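You operate a simulated robot arm through the tools that you are given. There is no shell and no other tool.

You run a simulated robot arm. Do the job below in one go: nothing can be reset, and whatever is moved stays where it is left.

TASK
At clamp three, swap box section one for two and reset the force by the chart.
Fine: one goes on ledge two; two home and clamped.

Only the result counts: the job must be done as asked and must still hold three seconds after the hand-in. Knocking over, shifting, dropping, spilling or breaking anything else fails it.

THE ROBOT
A 6-joint arm with a two-finger gripper, fixed in place. Base frame: the origin is on the floor under the middle of its stand, x ahead of it, y to its left, z up; the work surface is at about z = 0.8. Readings come in m, degrees, newtons and seconds.
It reaches about 1.417 m from its shoulder. Its first joint turns from -166.0 to 166.0 degrees. Payload 3.43 kg.
The TCP is the grasp point between the finger pads, 0.02 m short of the fingertips. In the tool frame z runs along the fingers and y along their closing line. The gripper opens to 0.19 m; its body begins 0.248 m behind the TCP.
Orientation is told as [roll, pitch, yaw] about the base's x, y, z axes, in that order, counted from this pose: with the fingers straight down and closing along the base's y, the tool's x points along the base's -x, its y along +y and its z along -z.

THE INTERFACE
- The arm moves only by the tool send_rows. Its argument "commands" is a list of rows, each an object (a shift or turn left out is 0, a gripper value left out holds the last) with "dp": the shift along the base's x, y, z in m, a list of three; "angular": the turn, a rotation vector about the base's x, y, z in degrees, a list of three; "gripper": the finger opening in m, from 0 to 0.19. In form: [{"dp": [tx, ty, tz], "angular": [rx, ry, rz], "gripper": gripper}, ...]. A call has 1 to 20 rows; each row is the pose to reach, as a shift and turn from the pose commanded when the call began. Each row takes 0.2 s and may step no farther than 0.05 m and 8.6 degrees from the row before; otherwise, or with a gripper value out of range, the whole call is refused. Where a pose cannot be reached the arm comes as near as it can. A force on the tool above 40 N (or 10 N above the force at the start of the call, whichever is more), or a blocked arm, ends the call early, and 0.2 s more pass. Each finger travels about 0.153 m/s and halts on what it meets, pressing with about 41 N; the grip force reading is that of the motor and also rises with nothing between the fingers. The clock runs only during rows and for 0.2 s after the last one: add rows that repeat a pose to give the fingers time. It gives the time, the measured TCP pose, the force on the tool (base axes), the opening and the grip force at its end, in the units of the frame above (readings bear some noise), with the torque about the TCP (base axes, N m) and any sound that the robot's microphone picked up.
- Cameras (640 x 400 px; columns grow to the right, rows downward): "scene" is fixed at [0.2183, 0.6516, 1.3639]; the picture's right is [-0.80, -0.60, 0.00], its down [-0.29, 0.38, -0.88] and it looks along [0.53, -0.70, -0.48] (base axes); focal length 313 px, centre (320, 200). "wrist" rides on the gripper at [0.07, -0.008, -0.288] in the tool frame; the picture's right is [0.12, 0.99, 0.00], its down [-0.96, 0.12, -0.25] and it looks along [-0.24, 0.03, 0.97] (tool axes); focal length 261 px, centre (320, 200). There is no depth. A picture from a camera that has moved, and an enlarged one, comes with that camera's place and axes in the base frame and with its lens.
- snapshot(camera): a new picture of that camera. The clock stands still meanwhile.
- raise_lower(by): moves the trunk up (or, below 0, down) by that many m; the arm rides with it, the base frame stays. It gives what a move gives, with no picture.
- zoom(camera, box): a new picture of the part [left, top, right, bottom] of that camera's present view, enlarged. The clock stands still meanwhile.
- sign_off(): hands the job in; it is judged then, once.

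Nothing tells you positions but the pictures and the camera data. Unless the task says otherwise, let go and move clear before handing in.

The tools are called after "Call:" by a JSON object that holds its "api" and its "payload". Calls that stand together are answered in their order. send_rows: Moves the arm, as the interface text tells. Its arguments: {"type":"object","properties":{"commands":{"type":"array"}},"required":["commands"]} The other tools are called the same way: raise_lower (by) moves the trunk up or down; snapshot (camera) takes a picture; zoom (camera, box) takes an enlarged picture of a part of a camera's view; sign_off () hands the job in.

At the start:

```text
t: 0.0
tcp_pos: [0.6296, -0.0391, 1.1523]
tool_rot: [-0.1, 0.0, 0.0]
force: [0.1, 0.1, 0.1]
torque: [-0.02, 0.0, -0.02]
width: 0.1902
gripper_force: 0.1
trunk travel left (down, up): [-0.25, 0.19]
```

scene: 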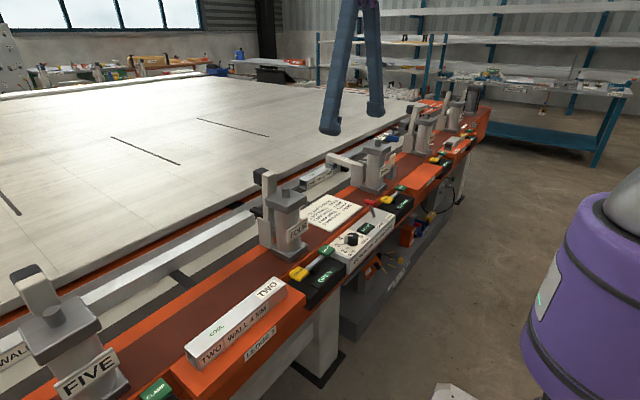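
wrist: 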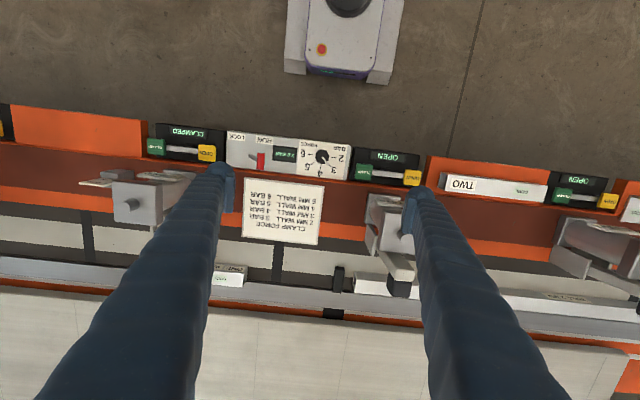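

I see a row of clamps along a welding table, with a chart, a force dial with a lock switch, and box section two on a ledge in front. I'll look closer before moving anything.

Call:
{"api": "zoom", "payload": {"camera": "scene", "box": [240, 120, 420, 290]}}

Call:
{"api": "zoom", "payload": {"camera": "scene", "box": [360, 60, 500, 200]}}

Call:
{"api": "zoom", "payload": {"camera": "scene", "box": [0, 230, 300, 400]}}

Call:
{"api": "zoom", "payload": {"camera": "wrist", "box": [60, 100, 360, 300]}}

Call:
{"api": "zoom", "payload": {"camera": "wrist", "box": [340, 120, 640, 330]}}

Call:
{"api": "zoom", "payload": {"camera": "wrist", "box": [210, 110, 360, 260]}}

```text
2.35 times, centred on (330, 205) of scene
camera zoom: at [0.2183, 0.6516, 1.3639], right [-0.8, -0.6, 0.0], down [-0.29, 0.38, -0.88], along [0.53, -0.7, -0.48], focal length 737 px, centre (296, 188)
```

zoom: 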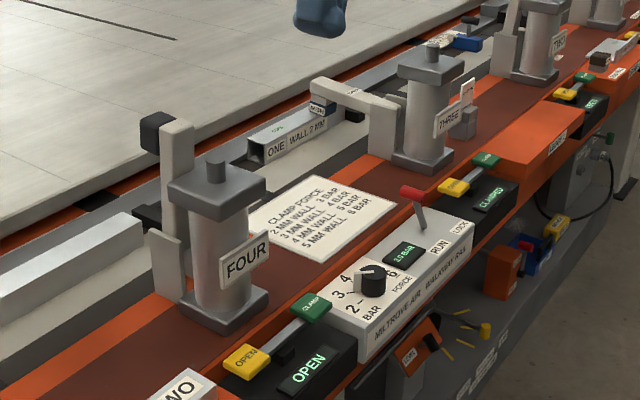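

```text
2.86 times, centred on (430, 130) of scene
camera zoom: at [0.2183, 0.6516, 1.3639], right [-0.8, -0.6, 0.0], down [-0.29, 0.38, -0.88], along [0.53, -0.7, -0.48], focal length 895 px, centre (6, 400)
```

zoom: 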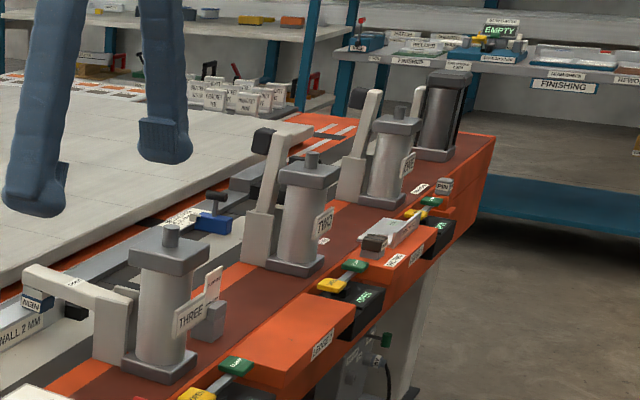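

```text
2.13 times, centred on (150, 315) of scene
camera zoom: at [0.2183, 0.6516, 1.3639], right [-0.8, -0.6, 0.0], down [-0.29, 0.38, -0.88], along [0.53, -0.7, -0.48], focal length 668 px, centre (683, -45)
```

zoom: 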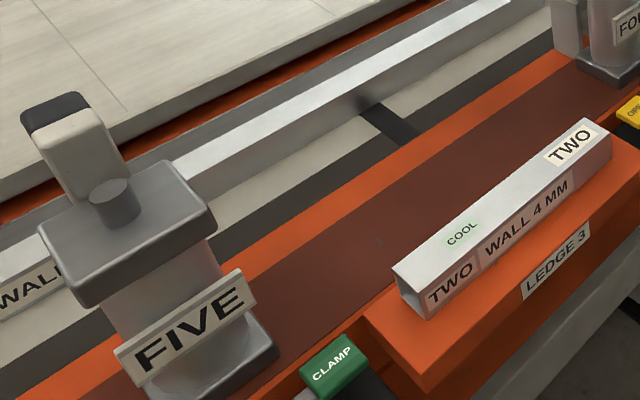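

```text
2.00 times, centred on (210, 200) of wrist
camera zoom: at [0.5617, -0.0481, 1.4406], right [-0.12, 0.99, 0.0], down [0.96, 0.12, 0.25], along [0.24, 0.03, -0.97], focal length 521 px, centre (540, 200)
```

zoom: 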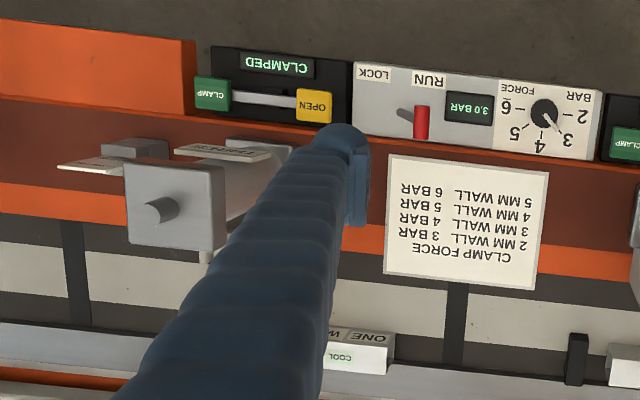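

```text
1.90 times, centred on (490, 225) of wrist
camera zoom: at [0.5617, -0.0481, 1.4406], right [-0.12, 0.99, 0.0], down [0.96, 0.12, 0.25], along [0.24, 0.03, -0.97], focal length 496 px, centre (-4, 152)
```

zoom: 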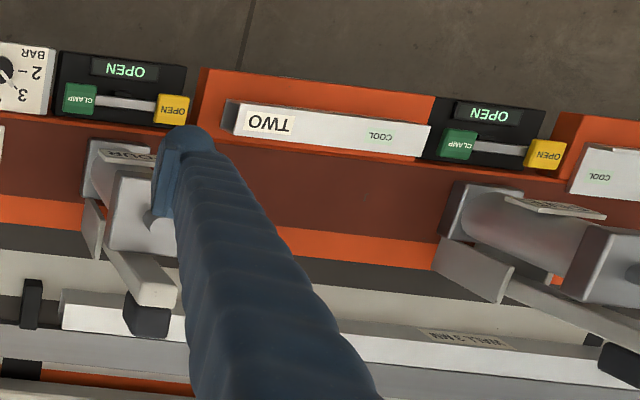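

```text
2.67 times, centred on (285, 185) of wrist
camera zoom: at [0.5617, -0.0481, 1.4406], right [-0.12, 0.99, 0.0], down [0.96, 0.12, 0.25], along [0.24, 0.03, -0.97], focal length 695 px, centre (413, 240)
```

zoom: 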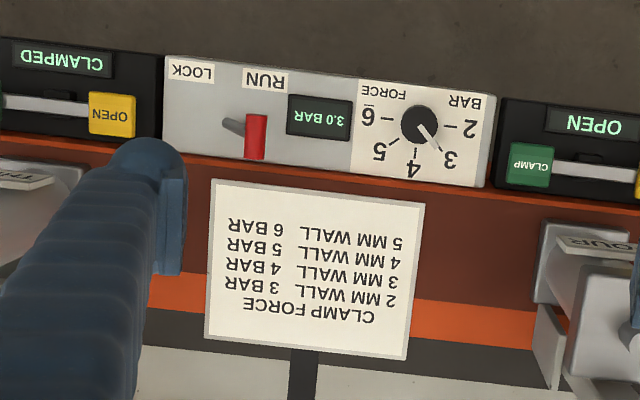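

The chart reads 4 mm wall → 5 bar, section two is marked WALL 4 MM, and the dial stands at 3 bar. I'll zoom in on clamp three, the ledges, and the panel for details.

Call:
{"api": "zoom", "payload": {"camera": "scene", "box": [320, 130, 400, 200]}}

Call:
{"api": "zoom", "payload": {"camera": "scene", "box": [395, 110, 475, 180]}}

Call:
{"api": "zoom", "payload": {"camera": "scene", "box": [330, 180, 430, 270]}}

Call:
{"api": "zoom", "payload": {"camera": "scene", "box": [440, 70, 500, 130]}}

Call:
{"api": "zoom", "payload": {"camera": "scene", "box": [280, 150, 350, 210]}}

Call:
{"api": "zoom", "payload": {"camera": "wrist", "box": [0, 90, 170, 290]}}

```text
5.71 times, centred on (360, 165) of scene
camera zoom: at [0.2183, 0.6516, 1.3639], right [-0.8, -0.6, 0.0], down [-0.29, 0.38, -0.88], along [0.53, -0.7, -0.48], focal length 1790 px, centre (91, 400)
```

zoom: 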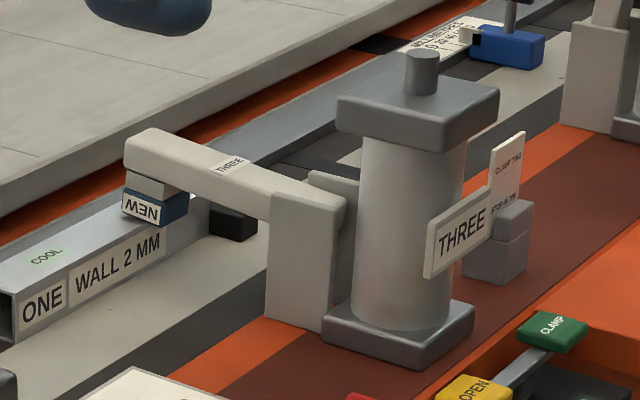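

```text
5.71 times, centred on (435, 145) of scene
camera zoom: at [0.2183, 0.6516, 1.3639], right [-0.8, -0.6, 0.0], down [-0.29, 0.38, -0.88], along [0.53, -0.7, -0.48], focal length 1790 px, centre (-337, 514)
```

zoom: 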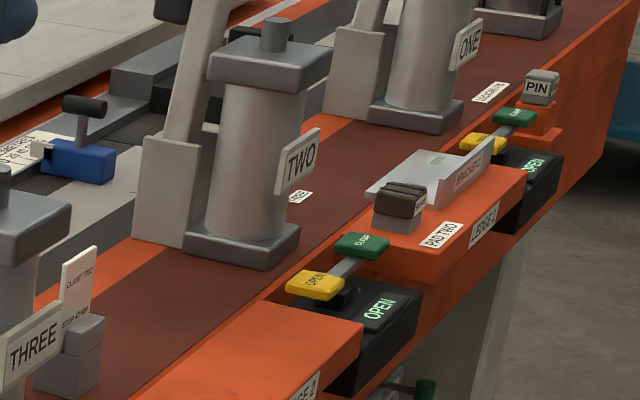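

```text
4.44 times, centred on (380, 225) of scene
camera zoom: at [0.2183, 0.6516, 1.3639], right [-0.8, -0.6, 0.0], down [-0.29, 0.38, -0.88], along [0.53, -0.7, -0.48], focal length 1392 px, centre (53, 89)
```

zoom: 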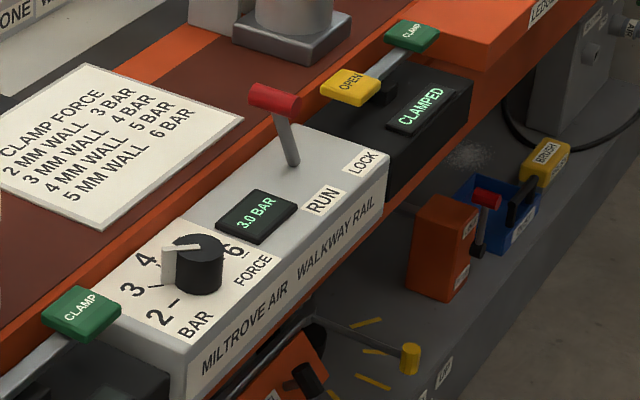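

```text
6.67 times, centred on (470, 100) of scene
camera zoom: at [0.2183, 0.6516, 1.3639], right [-0.8, -0.6, 0.0], down [-0.29, 0.38, -0.88], along [0.53, -0.7, -0.48], focal length 2088 px, centre (-680, 867)
```

zoom: 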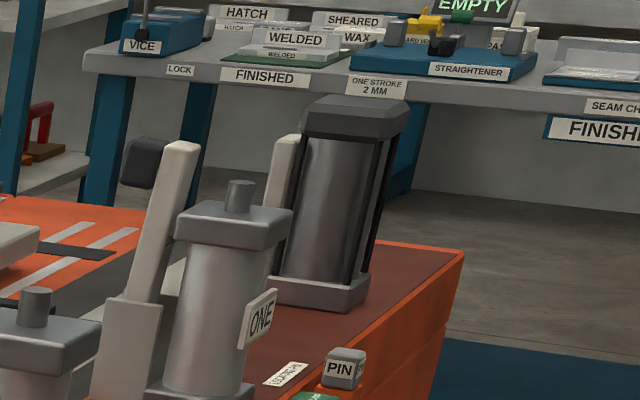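

```text
6.67 times, centred on (315, 180) of scene
camera zoom: at [0.2183, 0.6516, 1.3639], right [-0.8, -0.6, 0.0], down [-0.29, 0.38, -0.88], along [0.53, -0.7, -0.48], focal length 2088 px, centre (353, 333)
```

zoom: 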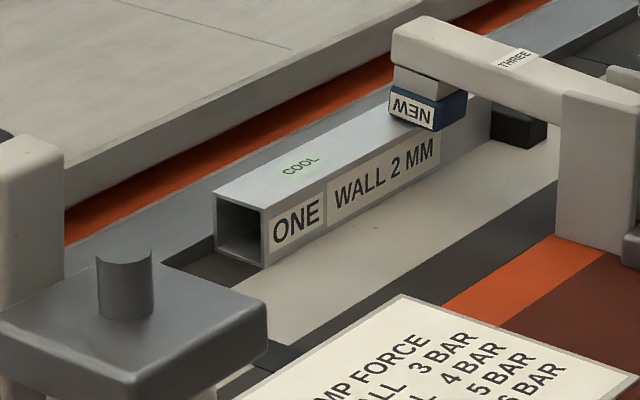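

```text
2.00 times, centred on (85, 190) of wrist
camera zoom: at [0.5617, -0.0481, 1.4406], right [-0.12, 0.99, 0.0], down [0.96, 0.12, 0.25], along [0.24, 0.03, -0.97], focal length 521 px, centre (790, 220)
```

zoom: 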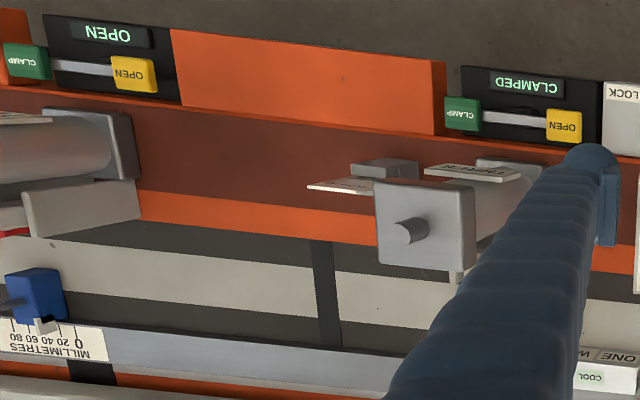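

The controls are clear: clamp three is CLAMPED at 3 bar with the lever on RUN. I put section one at about x≈0.94, y≈-0.25. I'll move high above it for a better look at the seat, fence and stop.

Call:
{"api": "send_rows", "payload": {"commands": [{"dp": [0.03, -0.04, 0.0]}, {"dp": [0.06, -0.08, 0.0]}, {"dp": [0.09, -0.12, 0.0]}, {"dp": [0.12, -0.16, 0.0]}, {"dp": [0.15, -0.2, 0.0]}, {"dp": [0.17, -0.24, 0.0]}, {"dp": [0.17, -0.24, 0.0]}]}}

Call:
{"api": "snapshot", "payload": {"camera": "wrist"}}

Call:
{"api": "snapshot", "payload": {"camera": "scene"}}

```text
t: 1.6
tcp_pos: [0.798, -0.2789, 1.1526]
tool_rot: [0.1, 0.0, 0.0]
force: [-0.2, 0.3, 0.3]
torque: [0.08, -0.04, 0.01]
width: 0.19
gripper_force: 0.0
trunk travel left (down, up): [-0.25, 0.19]
```

```text
taken
camera wrist: at [0.7303, -0.2897, 1.4416], right [-0.12, 0.99, 0.0], down [0.96, 0.12, 0.25], along [0.25, 0.03, -0.97], focal length 261 px, centre (320, 200)
```

wrist: 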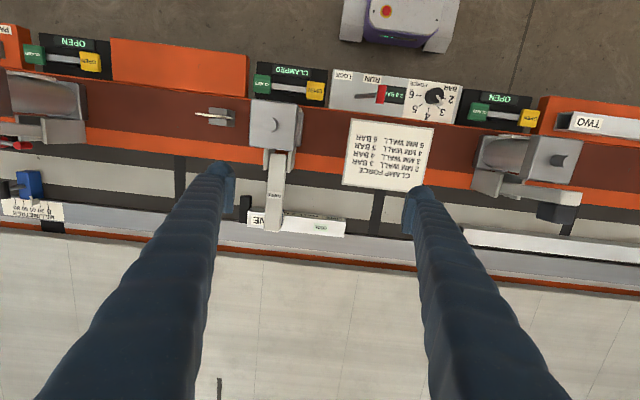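

```text
taken
```

scene: 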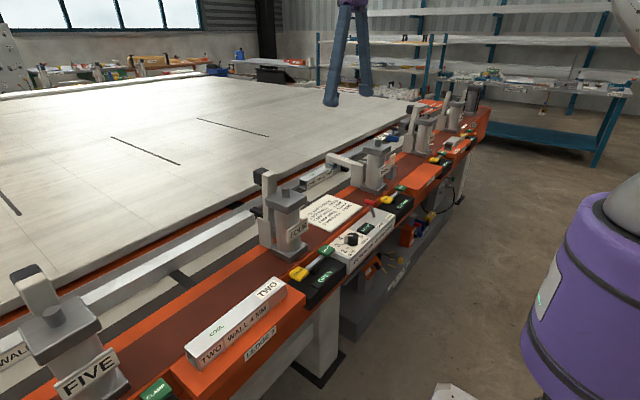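

Call:
{"api": "zoom", "payload": {"camera": "wrist", "box": [210, 130, 370, 250]}}

Call:
{"api": "zoom", "payload": {"camera": "wrist", "box": [240, 50, 480, 140]}}

Call:
{"api": "zoom", "payload": {"camera": "wrist", "box": [0, 20, 260, 130]}}

Call:
{"api": "zoom", "payload": {"camera": "scene", "box": [400, 120, 460, 165]}}

Call:
{"api": "zoom", "payload": {"camera": "wrist", "box": [420, 80, 640, 280]}}

```text
3.33 times, centred on (290, 190) of wrist
camera zoom: at [0.7303, -0.2897, 1.4416], right [-0.12, 0.99, 0.0], down [0.96, 0.12, 0.25], along [0.25, 0.03, -0.97], focal length 869 px, centre (420, 233)
```

zoom: 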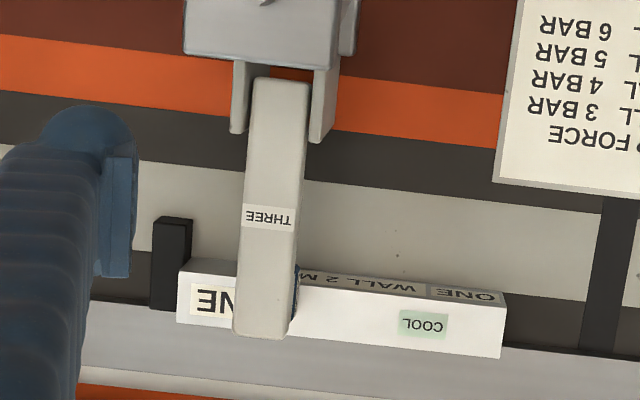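

```text
2.67 times, centred on (360, 95) of wrist
camera zoom: at [0.7303, -0.2897, 1.4416], right [-0.12, 0.99, 0.0], down [0.96, 0.12, 0.25], along [0.25, 0.03, -0.97], focal length 695 px, centre (213, 480)
```

zoom: 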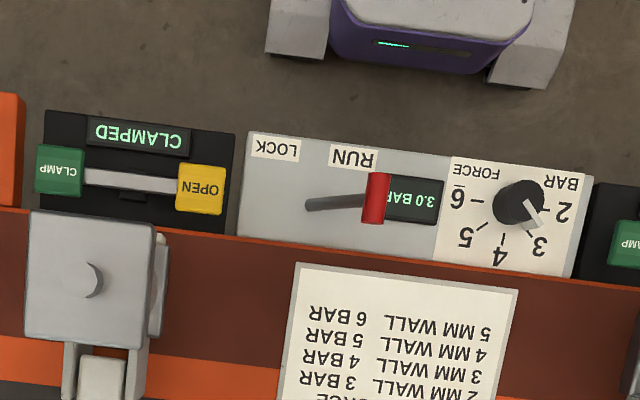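

```text
2.46 times, centred on (130, 75) of wrist
camera zoom: at [0.7303, -0.2897, 1.4416], right [-0.12, 0.99, 0.0], down [0.96, 0.12, 0.25], along [0.25, 0.03, -0.97], focal length 642 px, centre (788, 508)
```

zoom: 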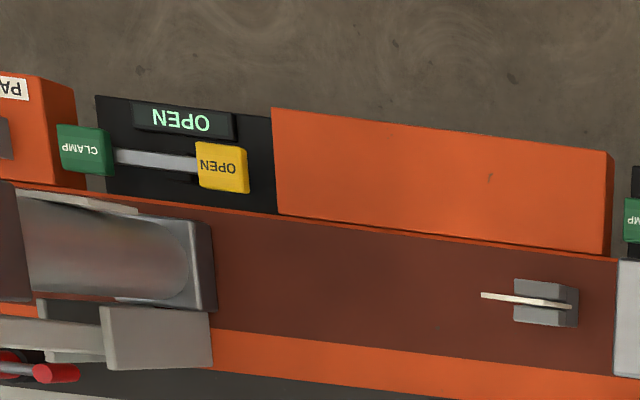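

```text
8.89 times, centred on (430, 142) of scene
camera zoom: at [0.2183, 0.6516, 1.3639], right [-0.8, -0.6, 0.0], down [-0.29, 0.38, -0.88], along [0.53, -0.7, -0.48], focal length 2784 px, centre (-658, 711)
```

zoom: 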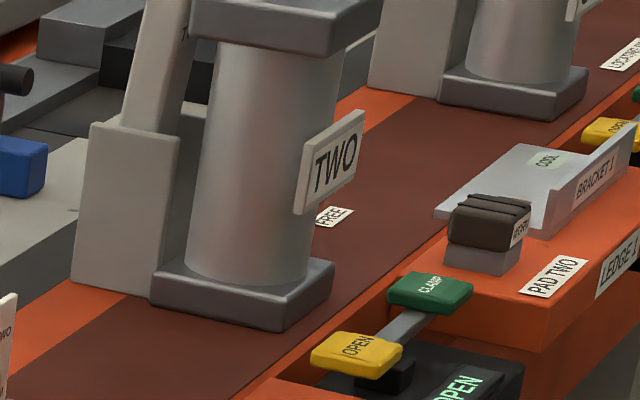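

```text
2.00 times, centred on (530, 180) of wrist
camera zoom: at [0.7303, -0.2897, 1.4416], right [-0.12, 0.99, 0.0], down [0.96, 0.12, 0.25], along [0.25, 0.03, -0.97], focal length 521 px, centre (-100, 240)
```

zoom: 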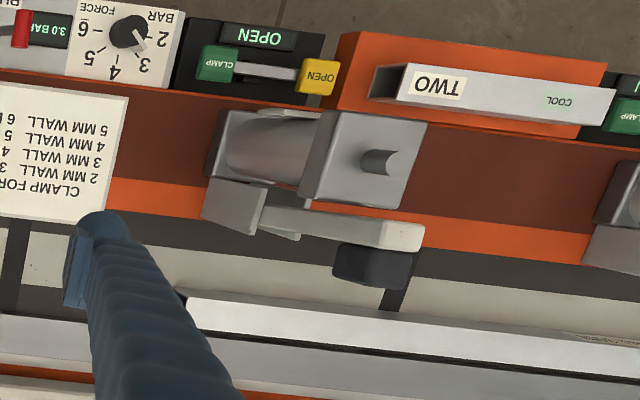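

Section one sits against the grey fence with its -y end at a black stop; ledge two looks like the empty orange ledge between clamps two and three. Next I'll go down over the panel to locate the OPEN key, lever and dial more exactly.

Call:
{"api": "send_rows", "payload": {"commands": [{"dp": [-0.044, 0.02, 0.0]}, {"dp": [-0.088, 0.04, 0.0]}, {"dp": [-0.132, 0.06, 0.0]}, {"dp": [-0.178, 0.075, 0.0]}, {"dp": [-0.178, 0.075, -0.045]}, {"dp": [-0.178, 0.075, -0.09]}, {"dp": [-0.178, 0.075, -0.1326]}, {"dp": [-0.178, 0.075, -0.1326]}]}}

Call:
{"api": "snapshot", "payload": {"camera": "wrist"}}

Call:
{"api": "zoom", "payload": {"camera": "scene", "box": [390, 150, 450, 195]}}

```text
t: 3.4
tcp_pos: [0.6212, -0.2043, 1.0206]
tool_rot: [0.0, 0.1, 0.0]
force: [0.3, -0.2, 0.2]
torque: [0.03, 0.0, 0.04]
width: 0.19
gripper_force: 0.2
trunk travel left (down, up): [-0.25, 0.19]
```

```text
taken
camera wrist: at [0.5524, -0.2134, 1.309], right [-0.12, 0.99, 0.0], down [0.96, 0.12, 0.25], along [0.25, 0.03, -0.97], focal length 261 px, centre (320, 200)
```

wrist: 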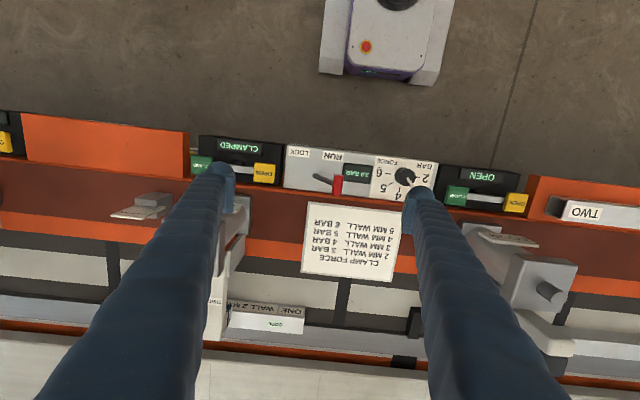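

```text
8.89 times, centred on (420, 172) of scene
camera zoom: at [0.2183, 0.6516, 1.3639], right [-0.8, -0.6, 0.0], down [-0.29, 0.38, -0.88], along [0.53, -0.7, -0.48], focal length 2784 px, centre (-569, 444)
```

zoom: 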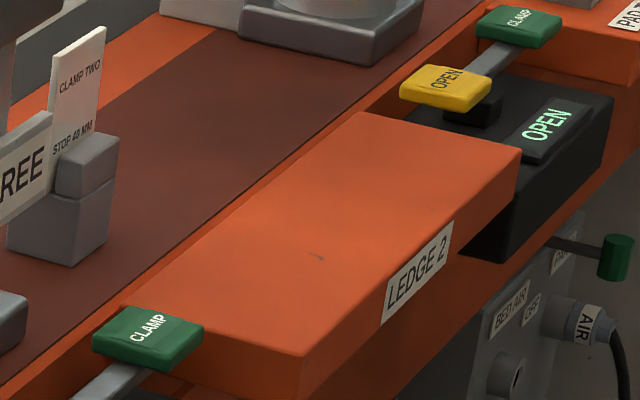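

LEDGE 2 is confirmed as the empty ledge next to clamp three. I'll zoom in on the control panel from here.

Call:
{"api": "zoom", "payload": {"camera": "wrist", "box": [180, 120, 360, 220]}}

Call:
{"api": "zoom", "payload": {"camera": "wrist", "box": [280, 130, 460, 220]}}

Call:
{"api": "zoom", "payload": {"camera": "wrist", "box": [200, 260, 340, 350]}}

Call:
{"api": "zoom", "payload": {"camera": "scene", "box": [335, 180, 415, 250]}}

```text
3.56 times, centred on (270, 170) of wrist
camera zoom: at [0.5524, -0.2134, 1.309], right [-0.12, 0.99, 0.0], down [0.96, 0.12, 0.25], along [0.25, 0.03, -0.97], focal length 927 px, centre (498, 307)
```

zoom: 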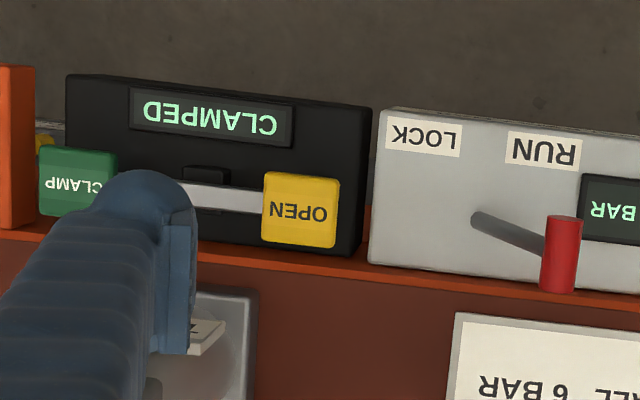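

```text
3.56 times, centred on (370, 175) of wrist
camera zoom: at [0.5524, -0.2134, 1.309], right [-0.12, 0.99, 0.0], down [0.96, 0.12, 0.25], along [0.25, 0.03, -0.97], focal length 927 px, centre (142, 289)
```

zoom: 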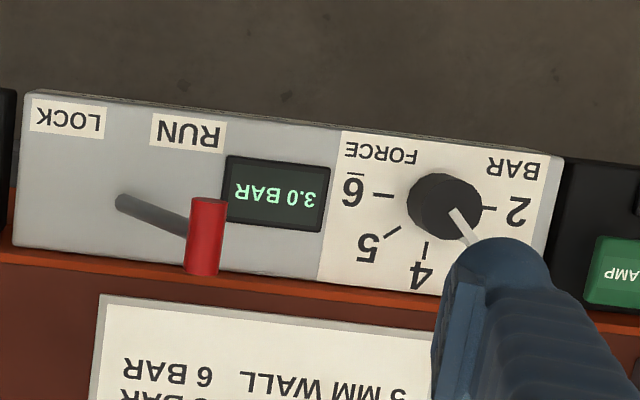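

```text
4.44 times, centred on (270, 305) of wrist
camera zoom: at [0.5524, -0.2134, 1.309], right [-0.12, 0.99, 0.0], down [0.96, 0.12, 0.25], along [0.25, 0.03, -0.97], focal length 1158 px, centre (542, -267)
```

zoom: 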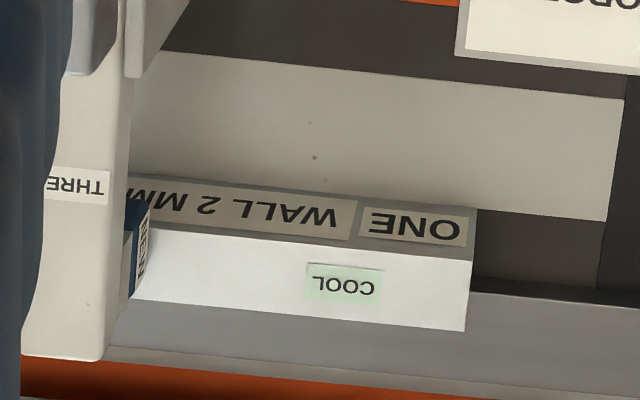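

```text
5.71 times, centred on (375, 215) of scene
camera zoom: at [0.2183, 0.6516, 1.3639], right [-0.8, -0.6, 0.0], down [-0.29, 0.38, -0.88], along [0.53, -0.7, -0.48], focal length 1790 px, centre (6, 114)
```

zoom: 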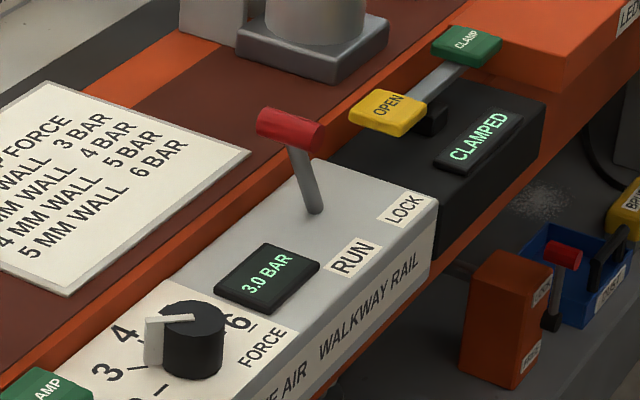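

The OPEN key of clamp three is at about (0.638, -0.312, 0.803). I'll close the fingers to see the shape of the tips before pressing it.

Call:
{"api": "send_rows", "payload": {"commands": [{"gripper": 0.0}, {"gripper": 0.0}, {"gripper": 0.0}, {"gripper": 0.0}, {"gripper": 0.0}]}}

Call:
{"api": "snapshot", "payload": {"camera": "wrist"}}

Call:
{"api": "snapshot", "payload": {"camera": "scene"}}

Call:
{"api": "zoom", "payload": {"camera": "scene", "box": [320, 60, 420, 200]}}

```text
t: 4.6
tcp_pos: [0.622, -0.2033, 1.0202]
tool_rot: [0.1, 0.0, 0.0]
force: [1.0, -0.2, 0.6]
torque: [0.01, 0.0, -0.01]
width: 0.0
gripper_force: 34.5
trunk travel left (down, up): [-0.25, 0.19]
```

```text
taken
camera wrist: at [0.5531, -0.2132, 1.3088], right [-0.12, 0.99, 0.0], down [0.96, 0.12, 0.25], along [0.24, 0.03, -0.97], focal length 261 px, centre (320, 200)
```

wrist: 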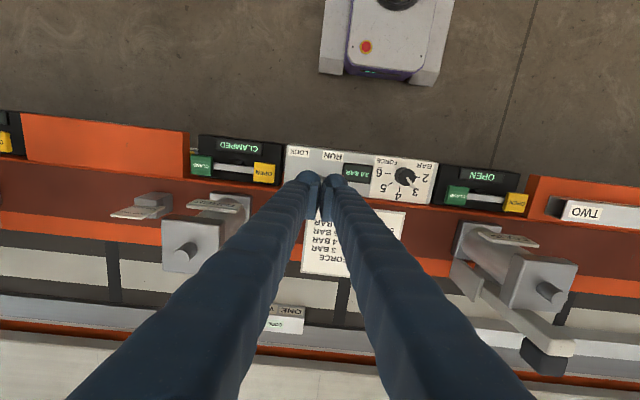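

```text
taken
```

scene: 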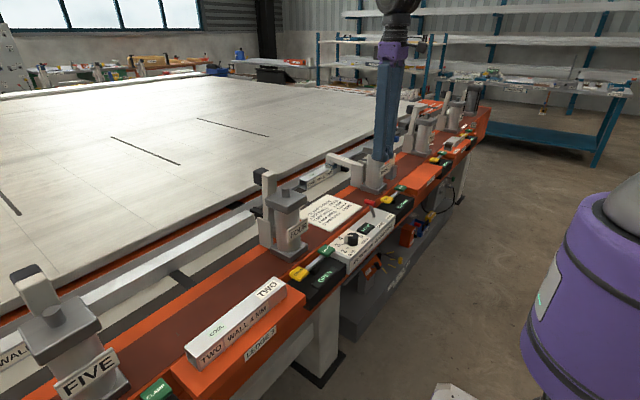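

```text
2.86 times, centred on (370, 130) of scene
camera zoom: at [0.2183, 0.6516, 1.3639], right [-0.8, -0.6, 0.0], down [-0.29, 0.38, -0.88], along [0.53, -0.7, -0.48], focal length 895 px, centre (177, 400)
```

zoom: 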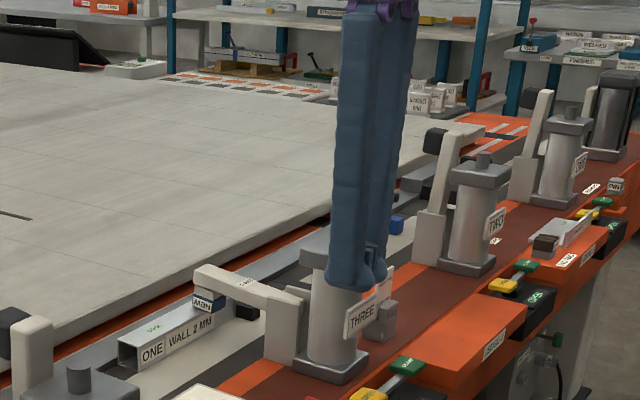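

Fingertips are narrow and rounded. I'll move over the yellow OPEN key of clamp three and descend to just above it.

Call:
{"api": "send_rows", "payload": {"commands": [{"dp": [0.005, -0.045, 0.0]}, {"dp": [0.01, -0.09, 0.0]}, {"dp": [0.011, -0.108, -0.02]}, {"dp": [0.011, -0.108, -0.065]}, {"dp": [0.011, -0.108, -0.11]}, {"dp": [0.011, -0.108, -0.155]}, {"dp": [0.011, -0.108, -0.165]}, {"dp": [0.011, -0.108, -0.165]}]}}

Call:
{"api": "zoom", "payload": {"camera": "scene", "box": [350, 130, 430, 220]}}

Call:
{"api": "snapshot", "payload": {"camera": "wrist"}}

```text
t: 6.4
tcp_pos: [0.6323, -0.3108, 0.8539]
tool_rot: [0.1, 0.0, -0.1]
force: [-0.2, 0.2, 0.6]
torque: [-0.01, -0.01, 0.01]
width: 0.0
gripper_force: 34.1
trunk travel left (down, up): [-0.25, 0.19]
```

```text
4.44 times, centred on (390, 175) of scene
camera zoom: at [0.2183, 0.6516, 1.3639], right [-0.8, -0.6, 0.0], down [-0.29, 0.38, -0.88], along [0.53, -0.7, -0.48], focal length 1392 px, centre (9, 311)
```

zoom: 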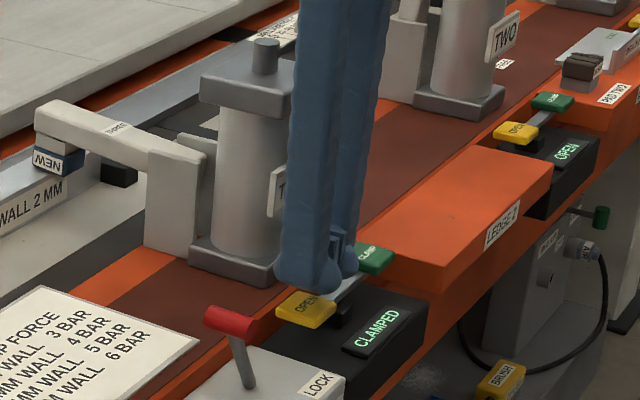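

```text
taken
camera wrist: at [0.5645, -0.3209, 1.1423], right [-0.12, 0.99, 0.0], down [0.96, 0.12, 0.25], along [0.25, 0.03, -0.97], focal length 261 px, centre (320, 200)
```

wrist: 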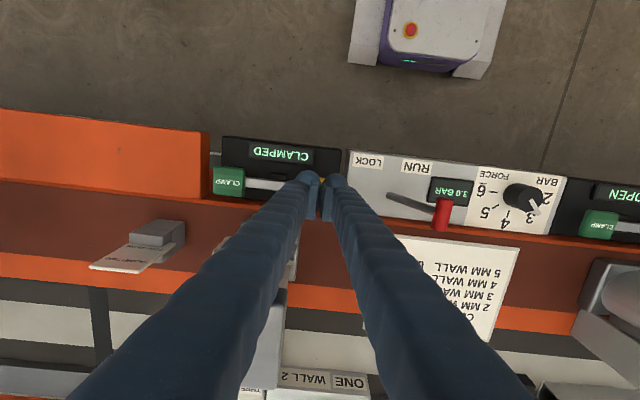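

The tips are right over the yellow key. I'll press down slowly now, watching force and the display.

Call:
{"api": "send_rows", "payload": {"commands": [{"dp": [0, 0, -0.01]}, {"dp": [0, 0, -0.02]}, {"dp": [0, 0, -0.027]}, {"dp": [0, 0, -0.032]}, {"dp": [0, 0, -0.037]}, {"dp": [0, 0, -0.042]}]}}

Call:
{"api": "zoom", "payload": {"camera": "scene", "box": [320, 110, 430, 220]}}

```text
t: 8.0
tcp_pos: [0.6342, -0.3111, 0.8182]
tool_rot: [-0.1, -0.1, 0.1]
force: [-6.1, 6.5, 18.2]
torque: [-0.19, 0.16, 0.09]
width: 0.0001
gripper_force: 34.9
trunk travel left (down, up): [-0.25, 0.19]
stopped in row 6: the force on the tool passed its limit at 42 N (the readings are from after the stop); the commanded pose is now the measured one
```

```text
3.64 times, centred on (375, 165) of scene
camera zoom: at [0.2183, 0.6516, 1.3639], right [-0.8, -0.6, 0.0], down [-0.29, 0.38, -0.88], along [0.53, -0.7, -0.48], focal length 1139 px, centre (120, 327)
```

zoom: 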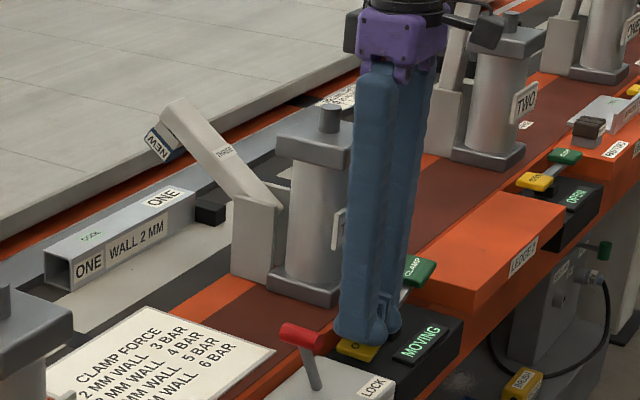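

The key has tipped and the clamp reads MOVING as its arm swings up. I'll lift off and let it finish.

Call:
{"api": "send_rows", "payload": {"commands": [{"dp": [0, 0, 0.02]}, {"dp": [0, 0, 0.06]}, {"dp": [0, 0, 0.11]}, {"dp": [0, 0, 0.16]}, {"dp": [0, 0, 0.21]}, {"dp": [0, 0, 0.26]}, {"dp": [0, 0, 0.3]}, {"dp": [0, 0, 0.3]}]}}

Call:
{"api": "zoom", "payload": {"camera": "scene", "box": [300, 110, 430, 220]}}

Call:
{"api": "snapshot", "payload": {"camera": "wrist"}}

```text
t: 9.8
tcp_pos: [0.6339, -0.3113, 1.116]
tool_rot: [-0.1, 0.0, 0.0]
force: [-1.0, 0.4, -0.1]
torque: [-0.05, -0.01, -0.02]
width: 0.0
gripper_force: 34.3
trunk travel left (down, up): [-0.25, 0.19]
```

```text
3.64 times, centred on (365, 165) of scene
camera zoom: at [0.2183, 0.6516, 1.3639], right [-0.8, -0.6, 0.0], down [-0.29, 0.38, -0.88], along [0.53, -0.7, -0.48], focal length 1139 px, centre (156, 327)
```

zoom: 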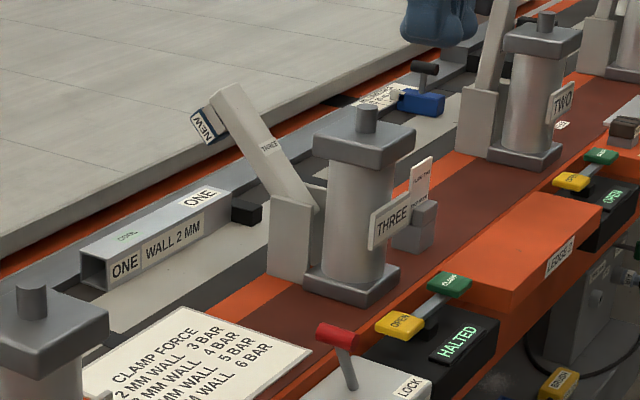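

```text
taken
camera wrist: at [0.5648, -0.322, 1.4041], right [-0.12, 0.99, 0.0], down [0.96, 0.12, 0.25], along [0.25, 0.03, -0.97], focal length 261 px, centre (320, 200)
```

wrist: 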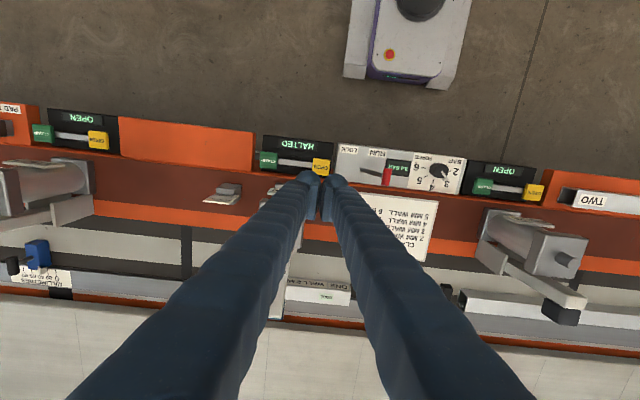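

The clamp shows HALTED: the key works only while held. I'll press again and hold it down until it reads OPEN.

Call:
{"api": "send_rows", "payload": {"commands": [{"dp": [0, 0, -0.05]}, {"dp": [0, 0, -0.1]}, {"dp": [0, 0, -0.15]}, {"dp": [0, 0, -0.2]}, {"dp": [0, 0, -0.25]}, {"dp": [0, 0, -0.28]}, {"dp": [0, 0, -0.29]}, {"dp": [0, 0, -0.295]}, {"dp": [0, 0, -0.299]}, {"dp": [0, 0, -0.3]}, {"dp": [0, 0, -0.3]}, {"dp": [0, 0, -0.3]}, {"dp": [0, 0, -0.3]}, {"dp": [0, 0, -0.3]}, {"dp": [0, 0, -0.3]}, {"dp": [0, 0, -0.3]}, {"dp": [0, 0, -0.3]}, {"dp": [0, 0, -0.3]}, {"dp": [0, 0, -0.3]}, {"dp": [0, 0, -0.3]}]}}

Call:
{"api": "zoom", "payload": {"camera": "scene", "box": [300, 110, 430, 220]}}

```text
t: 14.0
tcp_pos: [0.6344, -0.3114, 0.8174]
tool_rot: [-0.1, -0.2, -0.1]
force: [6.2, 0.5, 39.1]
torque: [-0.56, -0.06, 0.06]
width: 0.0
gripper_force: 34.8
trunk travel left (down, up): [-0.25, 0.19]
```

```text
3.64 times, centred on (365, 165) of scene
camera zoom: at [0.2183, 0.6516, 1.3639], right [-0.8, -0.6, 0.0], down [-0.29, 0.38, -0.88], along [0.53, -0.7, -0.48], focal length 1139 px, centre (156, 327)
```

zoom: 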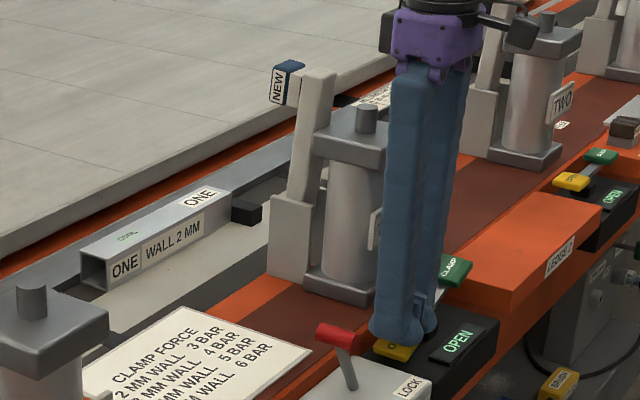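

Clamp three now reads OPEN with its arm upright. Next I'll lift off and go to the force dial at about (0.614, -0.038, 0.80), turning the gripper 45° so the pads clear the pointer.

Call:
{"api": "send_rows", "payload": {"commands": [{"dp": [0, 0, 0.03]}, {"dp": [0, 0, 0.08]}, {"dp": [0, 0, 0.13]}, {"dp": [0, 0, 0.17]}, {"dp": [-0.004, 0.049, 0.17]}, {"dp": [-0.008, 0.097, 0.17]}, {"dp": [-0.012, 0.146, 0.17]}, {"dp": [-0.016, 0.195, 0.17]}, {"dp": [-0.02, 0.243, 0.17]}, {"dp": [-0.02, 0.273, 0.17], "gripper": 0.1}, {"dp": [-0.02, 0.273, 0.17], "angular": [0, 0, 8]}, {"dp": [-0.02, 0.273, 0.17], "angular": [0, 0, 16]}, {"dp": [-0.02, 0.273, 0.17], "angular": [0, 0, 24]}, {"dp": [-0.02, 0.273, 0.17], "angular": [0, 0, 32]}, {"dp": [-0.02, 0.273, 0.17], "angular": [0, 0, 40]}, {"dp": [-0.02, 0.273, 0.17], "angular": [0, 0, 45]}, {"dp": [-0.02, 0.273, 0.17], "angular": [0, 0, 45]}]}}

Call:
{"api": "snapshot", "payload": {"camera": "wrist"}}

Call:
{"api": "zoom", "payload": {"camera": "scene", "box": [310, 160, 430, 260]}}

```text
t: 17.6
tcp_pos: [0.6135, -0.0383, 0.9847]
tool_rot: [0.0, -0.1, 45.1]
force: [-0.2, -0.7, -0.6]
torque: [0.0, 0.04, -0.02]
width: 0.0998
gripper_force: 0.0
trunk travel left (down, up): [-0.25, 0.19]
```

```text
taken
camera wrist: at [0.5719, -0.0958, 1.273], right [-0.79, 0.62, 0.0], down [0.6, 0.76, 0.25], along [0.15, 0.2, -0.97], focal length 261 px, centre (320, 200)
```

wrist: 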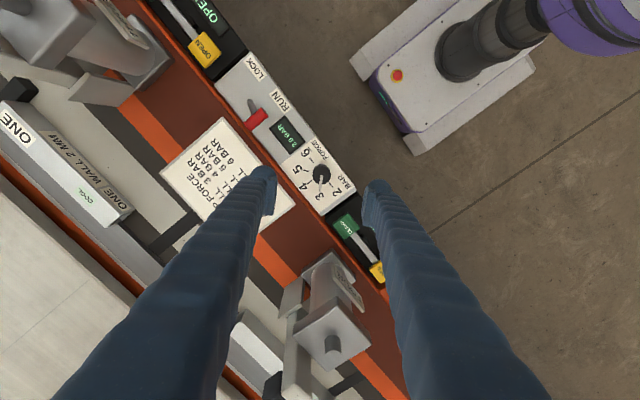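

```text
4.00 times, centred on (370, 210) of scene
camera zoom: at [0.2183, 0.6516, 1.3639], right [-0.8, -0.6, 0.0], down [-0.29, 0.38, -0.88], along [0.53, -0.7, -0.48], focal length 1253 px, centre (120, 160)
```

zoom: 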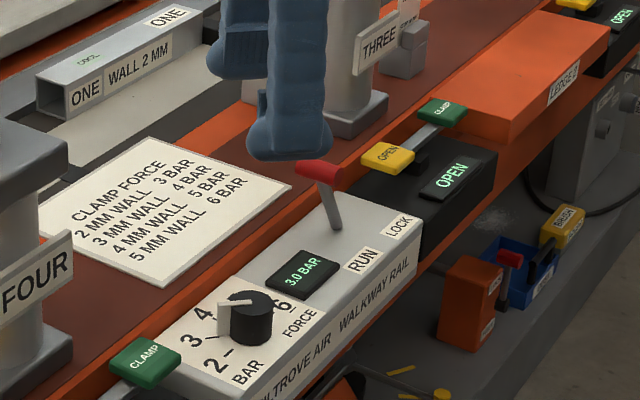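

Call:
{"api": "zoom", "payload": {"camera": "wrist", "box": [260, 120, 400, 240]}}

```text
3.33 times, centred on (330, 180) of wrist
camera zoom: at [0.5719, -0.0958, 1.273], right [-0.79, 0.62, 0.0], down [0.6, 0.76, 0.25], along [0.15, 0.2, -0.97], focal length 869 px, centre (287, 267)
```

zoom: 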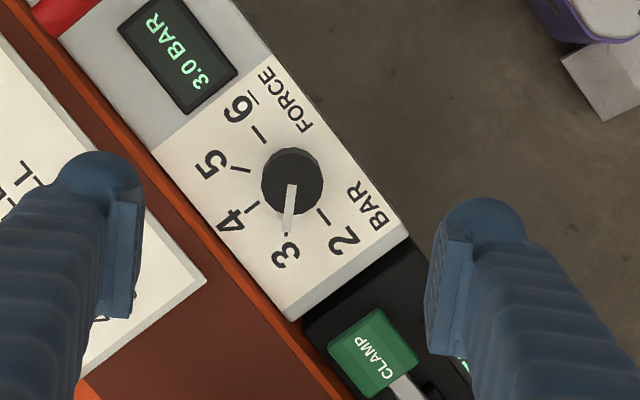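

The dial pointer is at 3 and the TCP is centred over the knob. I'll narrow the opening to 0.06, descend around the knob and grip it.

Call:
{"api": "send_rows", "payload": {"commands": [{"gripper": 0.06}, {"gripper": 0.06}, {"dp": [0, 0, -0.045]}, {"dp": [0, 0, -0.09]}, {"dp": [0, 0, -0.13]}, {"dp": [0, 0, -0.155]}, {"dp": [0, 0, -0.17]}, {"dp": [0, 0, -0.176]}, {"dp": [0, 0, -0.176]}]}}

Call:
{"api": "zoom", "payload": {"camera": "wrist", "box": [260, 130, 380, 240]}}

Call:
{"api": "zoom", "payload": {"camera": "scene", "box": [310, 180, 410, 270]}}

```text
t: 19.6
tcp_pos: [0.6143, -0.0392, 0.8098]
tool_rot: [-0.1, 0.0, 45.0]
force: [0.5, 0.1, 1.0]
torque: [-0.01, 0.0, 0.04]
width: 0.0599
gripper_force: 0.0
trunk travel left (down, up): [-0.25, 0.19]
```

```text
3.64 times, centred on (320, 185) of wrist
camera zoom: at [0.5713, -0.0961, 1.0976], right [-0.79, 0.62, 0.0], down [0.6, 0.76, 0.25], along [0.15, 0.2, -0.97], focal length 948 px, centre (320, 254)
```

zoom: 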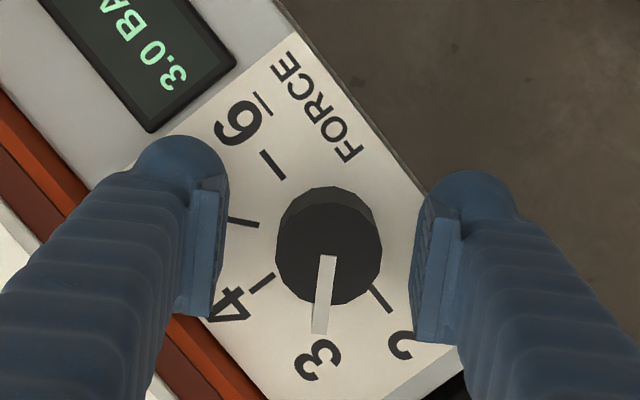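

```text
4.44 times, centred on (360, 225) of scene
camera zoom: at [0.2183, 0.6516, 1.3639], right [-0.8, -0.6, 0.0], down [-0.29, 0.38, -0.88], along [0.53, -0.7, -0.48], focal length 1392 px, centre (142, 89)
```

zoom: 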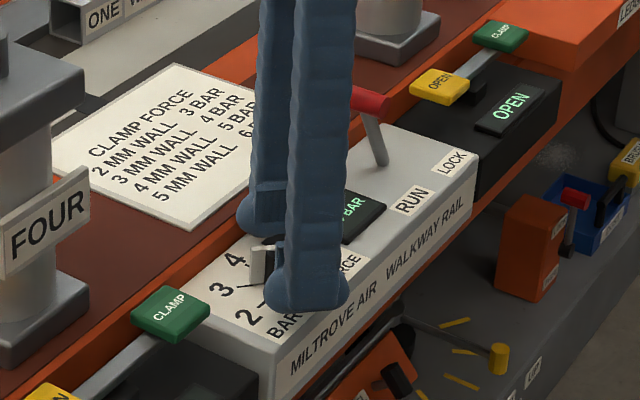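

The knob is about 3 mm off the pad midline; I'll correct that, go down 4 mm, and close on it.

Call:
{"api": "send_rows", "payload": {"commands": [{"dp": [-0.002, 0.0016, 0]}, {"dp": [-0.002, 0.0016, -0.004]}, {"dp": [-0.002, 0.0016, -0.004], "gripper": 0.03}, {"dp": [-0.002, 0.0016, -0.004], "gripper": 0.02}, {"dp": [-0.002, 0.0016, -0.004], "gripper": 0.02}]}}

Call:
{"api": "zoom", "payload": {"camera": "wrist", "box": [260, 130, 380, 240]}}

```text
t: 20.8
tcp_pos: [0.611, -0.0363, 0.8049]
tool_rot: [0.0, 0.0, 44.9]
force: [-4.7, 7.5, -7.9]
torque: [0.13, -0.04, 0.0]
width: 0.0328
gripper_force: 45.1
trunk travel left (down, up): [-0.25, 0.19]
```

```text
3.64 times, centred on (320, 185) of wrist
camera zoom: at [0.5694, -0.0943, 1.0929], right [-0.79, 0.62, 0.0], down [0.6, 0.76, 0.25], along [0.15, 0.2, -0.97], focal length 948 px, centre (320, 254)
```

zoom: 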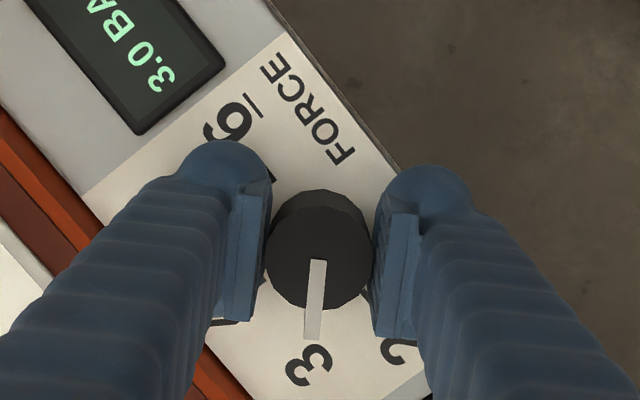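

The knob is gripped. I'll turn it clockwise 45° first and check the display.

Call:
{"api": "send_rows", "payload": {"commands": [{"dp": [0, 0, 0], "angular": [0, 0, -5]}, {"dp": [0, 0, 0], "angular": [0, 0, -10]}, {"dp": [0, 0, 0], "angular": [0, 0, -15]}, {"dp": [0, 0, 0], "angular": [0, 0, -20]}, {"dp": [0, 0, 0], "angular": [0, 0, -25]}, {"dp": [0, 0, 0], "angular": [0, 0, -30]}, {"dp": [0, 0, 0], "angular": [0, 0, -35]}, {"dp": [0, 0, 0], "angular": [0, 0, -40]}, {"dp": [0, 0, 0], "angular": [0, 0, -45]}, {"dp": [0, 0, 0], "angular": [0, 0, -45]}]}}

Call:
{"api": "zoom", "payload": {"camera": "wrist", "box": [220, 110, 400, 240]}}

```text
t: 22.6
tcp_pos: [0.6111, -0.0363, 0.8057]
tool_rot: [-0.1, 0.0, 5.3]
force: [-0.9, 11.0, -3.0]
torque: [0.43, -0.01, 0.03]
width: 0.0326
gripper_force: 45.4
trunk travel left (down, up): [-0.25, 0.19]
stopped in row 9: the force on the tool passed its limit at 41 N (the readings are from after the stop); the commanded pose is now the measured one
```

```text
3.08 times, centred on (310, 175) of wrist
camera zoom: at [0.5436, -0.0512, 1.0932], right [-0.21, 0.98, 0.0], down [0.95, 0.2, 0.25], along [0.24, 0.05, -0.97], focal length 802 px, centre (351, 277)
```

zoom: 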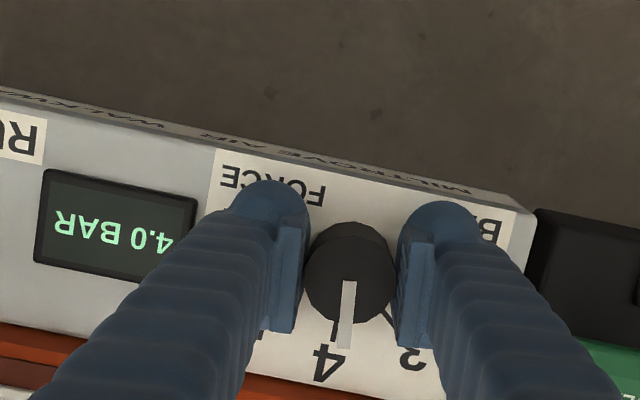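

The display went to 4.0 BAR, as expected at 45°. The tool is being pushed slightly to +y, so I'll ease the position by 2 mm and turn on toward 5.

Call:
{"api": "send_rows", "payload": {"commands": [{"dp": [0, 0.001, 0]}, {"dp": [0, 0.002, 0]}, {"dp": [0, 0.002, 0]}]}}

```text
t: 23.4
tcp_pos: [0.6104, -0.0349, 0.8056]
tool_rot: [0.1, 0.2, 5.3]
force: [-3.9, -13.4, -4.0]
torque: [-0.11, 0.11, -0.04]
width: 0.0328
gripper_force: 45.2
trunk travel left (down, up): [-0.25, 0.19]
```

Call:
{"api": "send_rows", "payload": {"commands": [{"dp": [0, -0.001, 0]}, {"dp": [0, -0.001, 0], "angular": [0, 0, -4]}, {"dp": [0, -0.001, 0], "angular": [0, 0, -8]}, {"dp": [0, -0.001, 0], "angular": [0, 0, -12]}, {"dp": [0, -0.001, 0], "angular": [0, 0, -16]}, {"dp": [0, -0.001, 0], "angular": [0, 0, -20]}, {"dp": [0, -0.001, 0], "angular": [0, 0, -24]}, {"dp": [0, -0.001, 0], "angular": [0, 0, -28]}, {"dp": [0, -0.001, 0], "angular": [0, 0, -32]}, {"dp": [0, -0.001, 0], "angular": [0, 0, -36]}, {"dp": [0, -0.001, 0], "angular": [0, 0, -40]}, {"dp": [0, -0.001, 0], "angular": [0, 0, -45]}, {"dp": [0, -0.001, 0], "angular": [0, 0, -50]}, {"dp": [0, -0.001, 0], "angular": [0, 0, -50]}]}}

Call:
{"api": "zoom", "payload": {"camera": "wrist", "box": [220, 110, 400, 240]}}

```text
t: 26.4
tcp_pos: [0.6129, -0.0354, 0.805]
tool_rot: [0.0, -0.2, -44.8]
force: [8.1, 26.2, -7.6]
torque: [0.08, -0.13, 0.0]
width: 0.0326
gripper_force: 44.6
trunk travel left (down, up): [-0.25, 0.19]
```

```text
3.08 times, centred on (310, 175) of wrist
camera zoom: at [0.5586, 0.0077, 1.093], right [0.61, 0.79, 0.0], down [0.76, -0.6, 0.25], along [0.2, -0.15, -0.97], focal length 802 px, centre (351, 277)
```

zoom: 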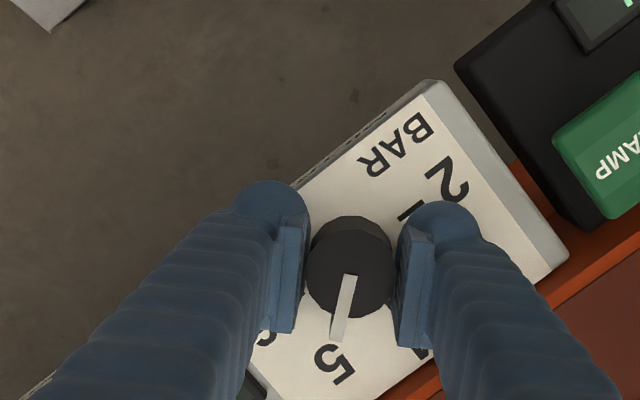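

Call:
{"api": "zoom", "payload": {"camera": "scene", "box": [330, 190, 410, 260]}}

Call:
{"api": "zoom", "payload": {"camera": "wrist", "box": [180, 150, 340, 290]}}

```text
5.71 times, centred on (370, 225) of scene
camera zoom: at [0.2183, 0.6516, 1.3639], right [-0.8, -0.6, 0.0], down [-0.29, 0.38, -0.88], along [0.53, -0.7, -0.48], focal length 1790 px, centre (34, 57)
```

zoom: 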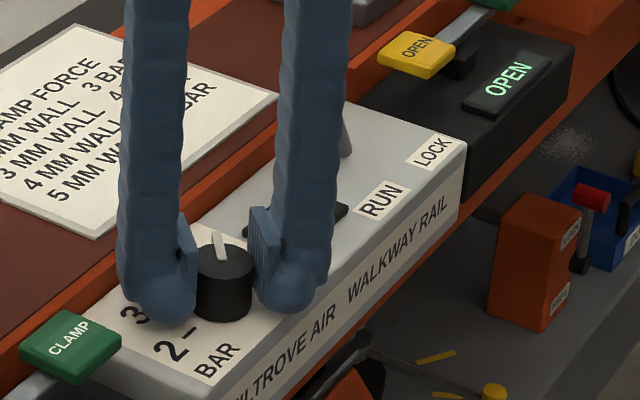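

```text
2.86 times, centred on (260, 220) of wrist
camera zoom: at [0.5586, 0.0077, 1.093], right [0.61, 0.79, 0.0], down [0.76, -0.6, 0.25], along [0.2, -0.15, -0.97], focal length 745 px, centre (491, 143)
```

zoom: 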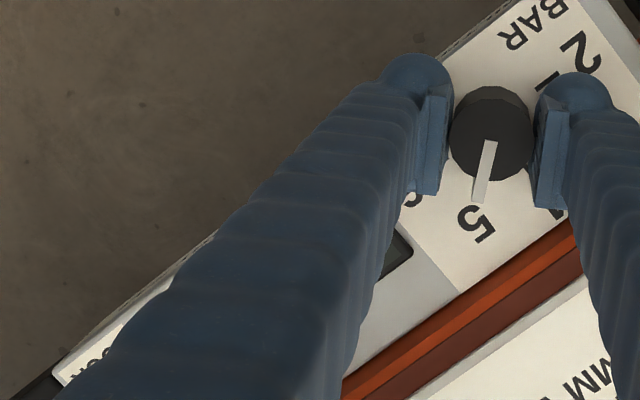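

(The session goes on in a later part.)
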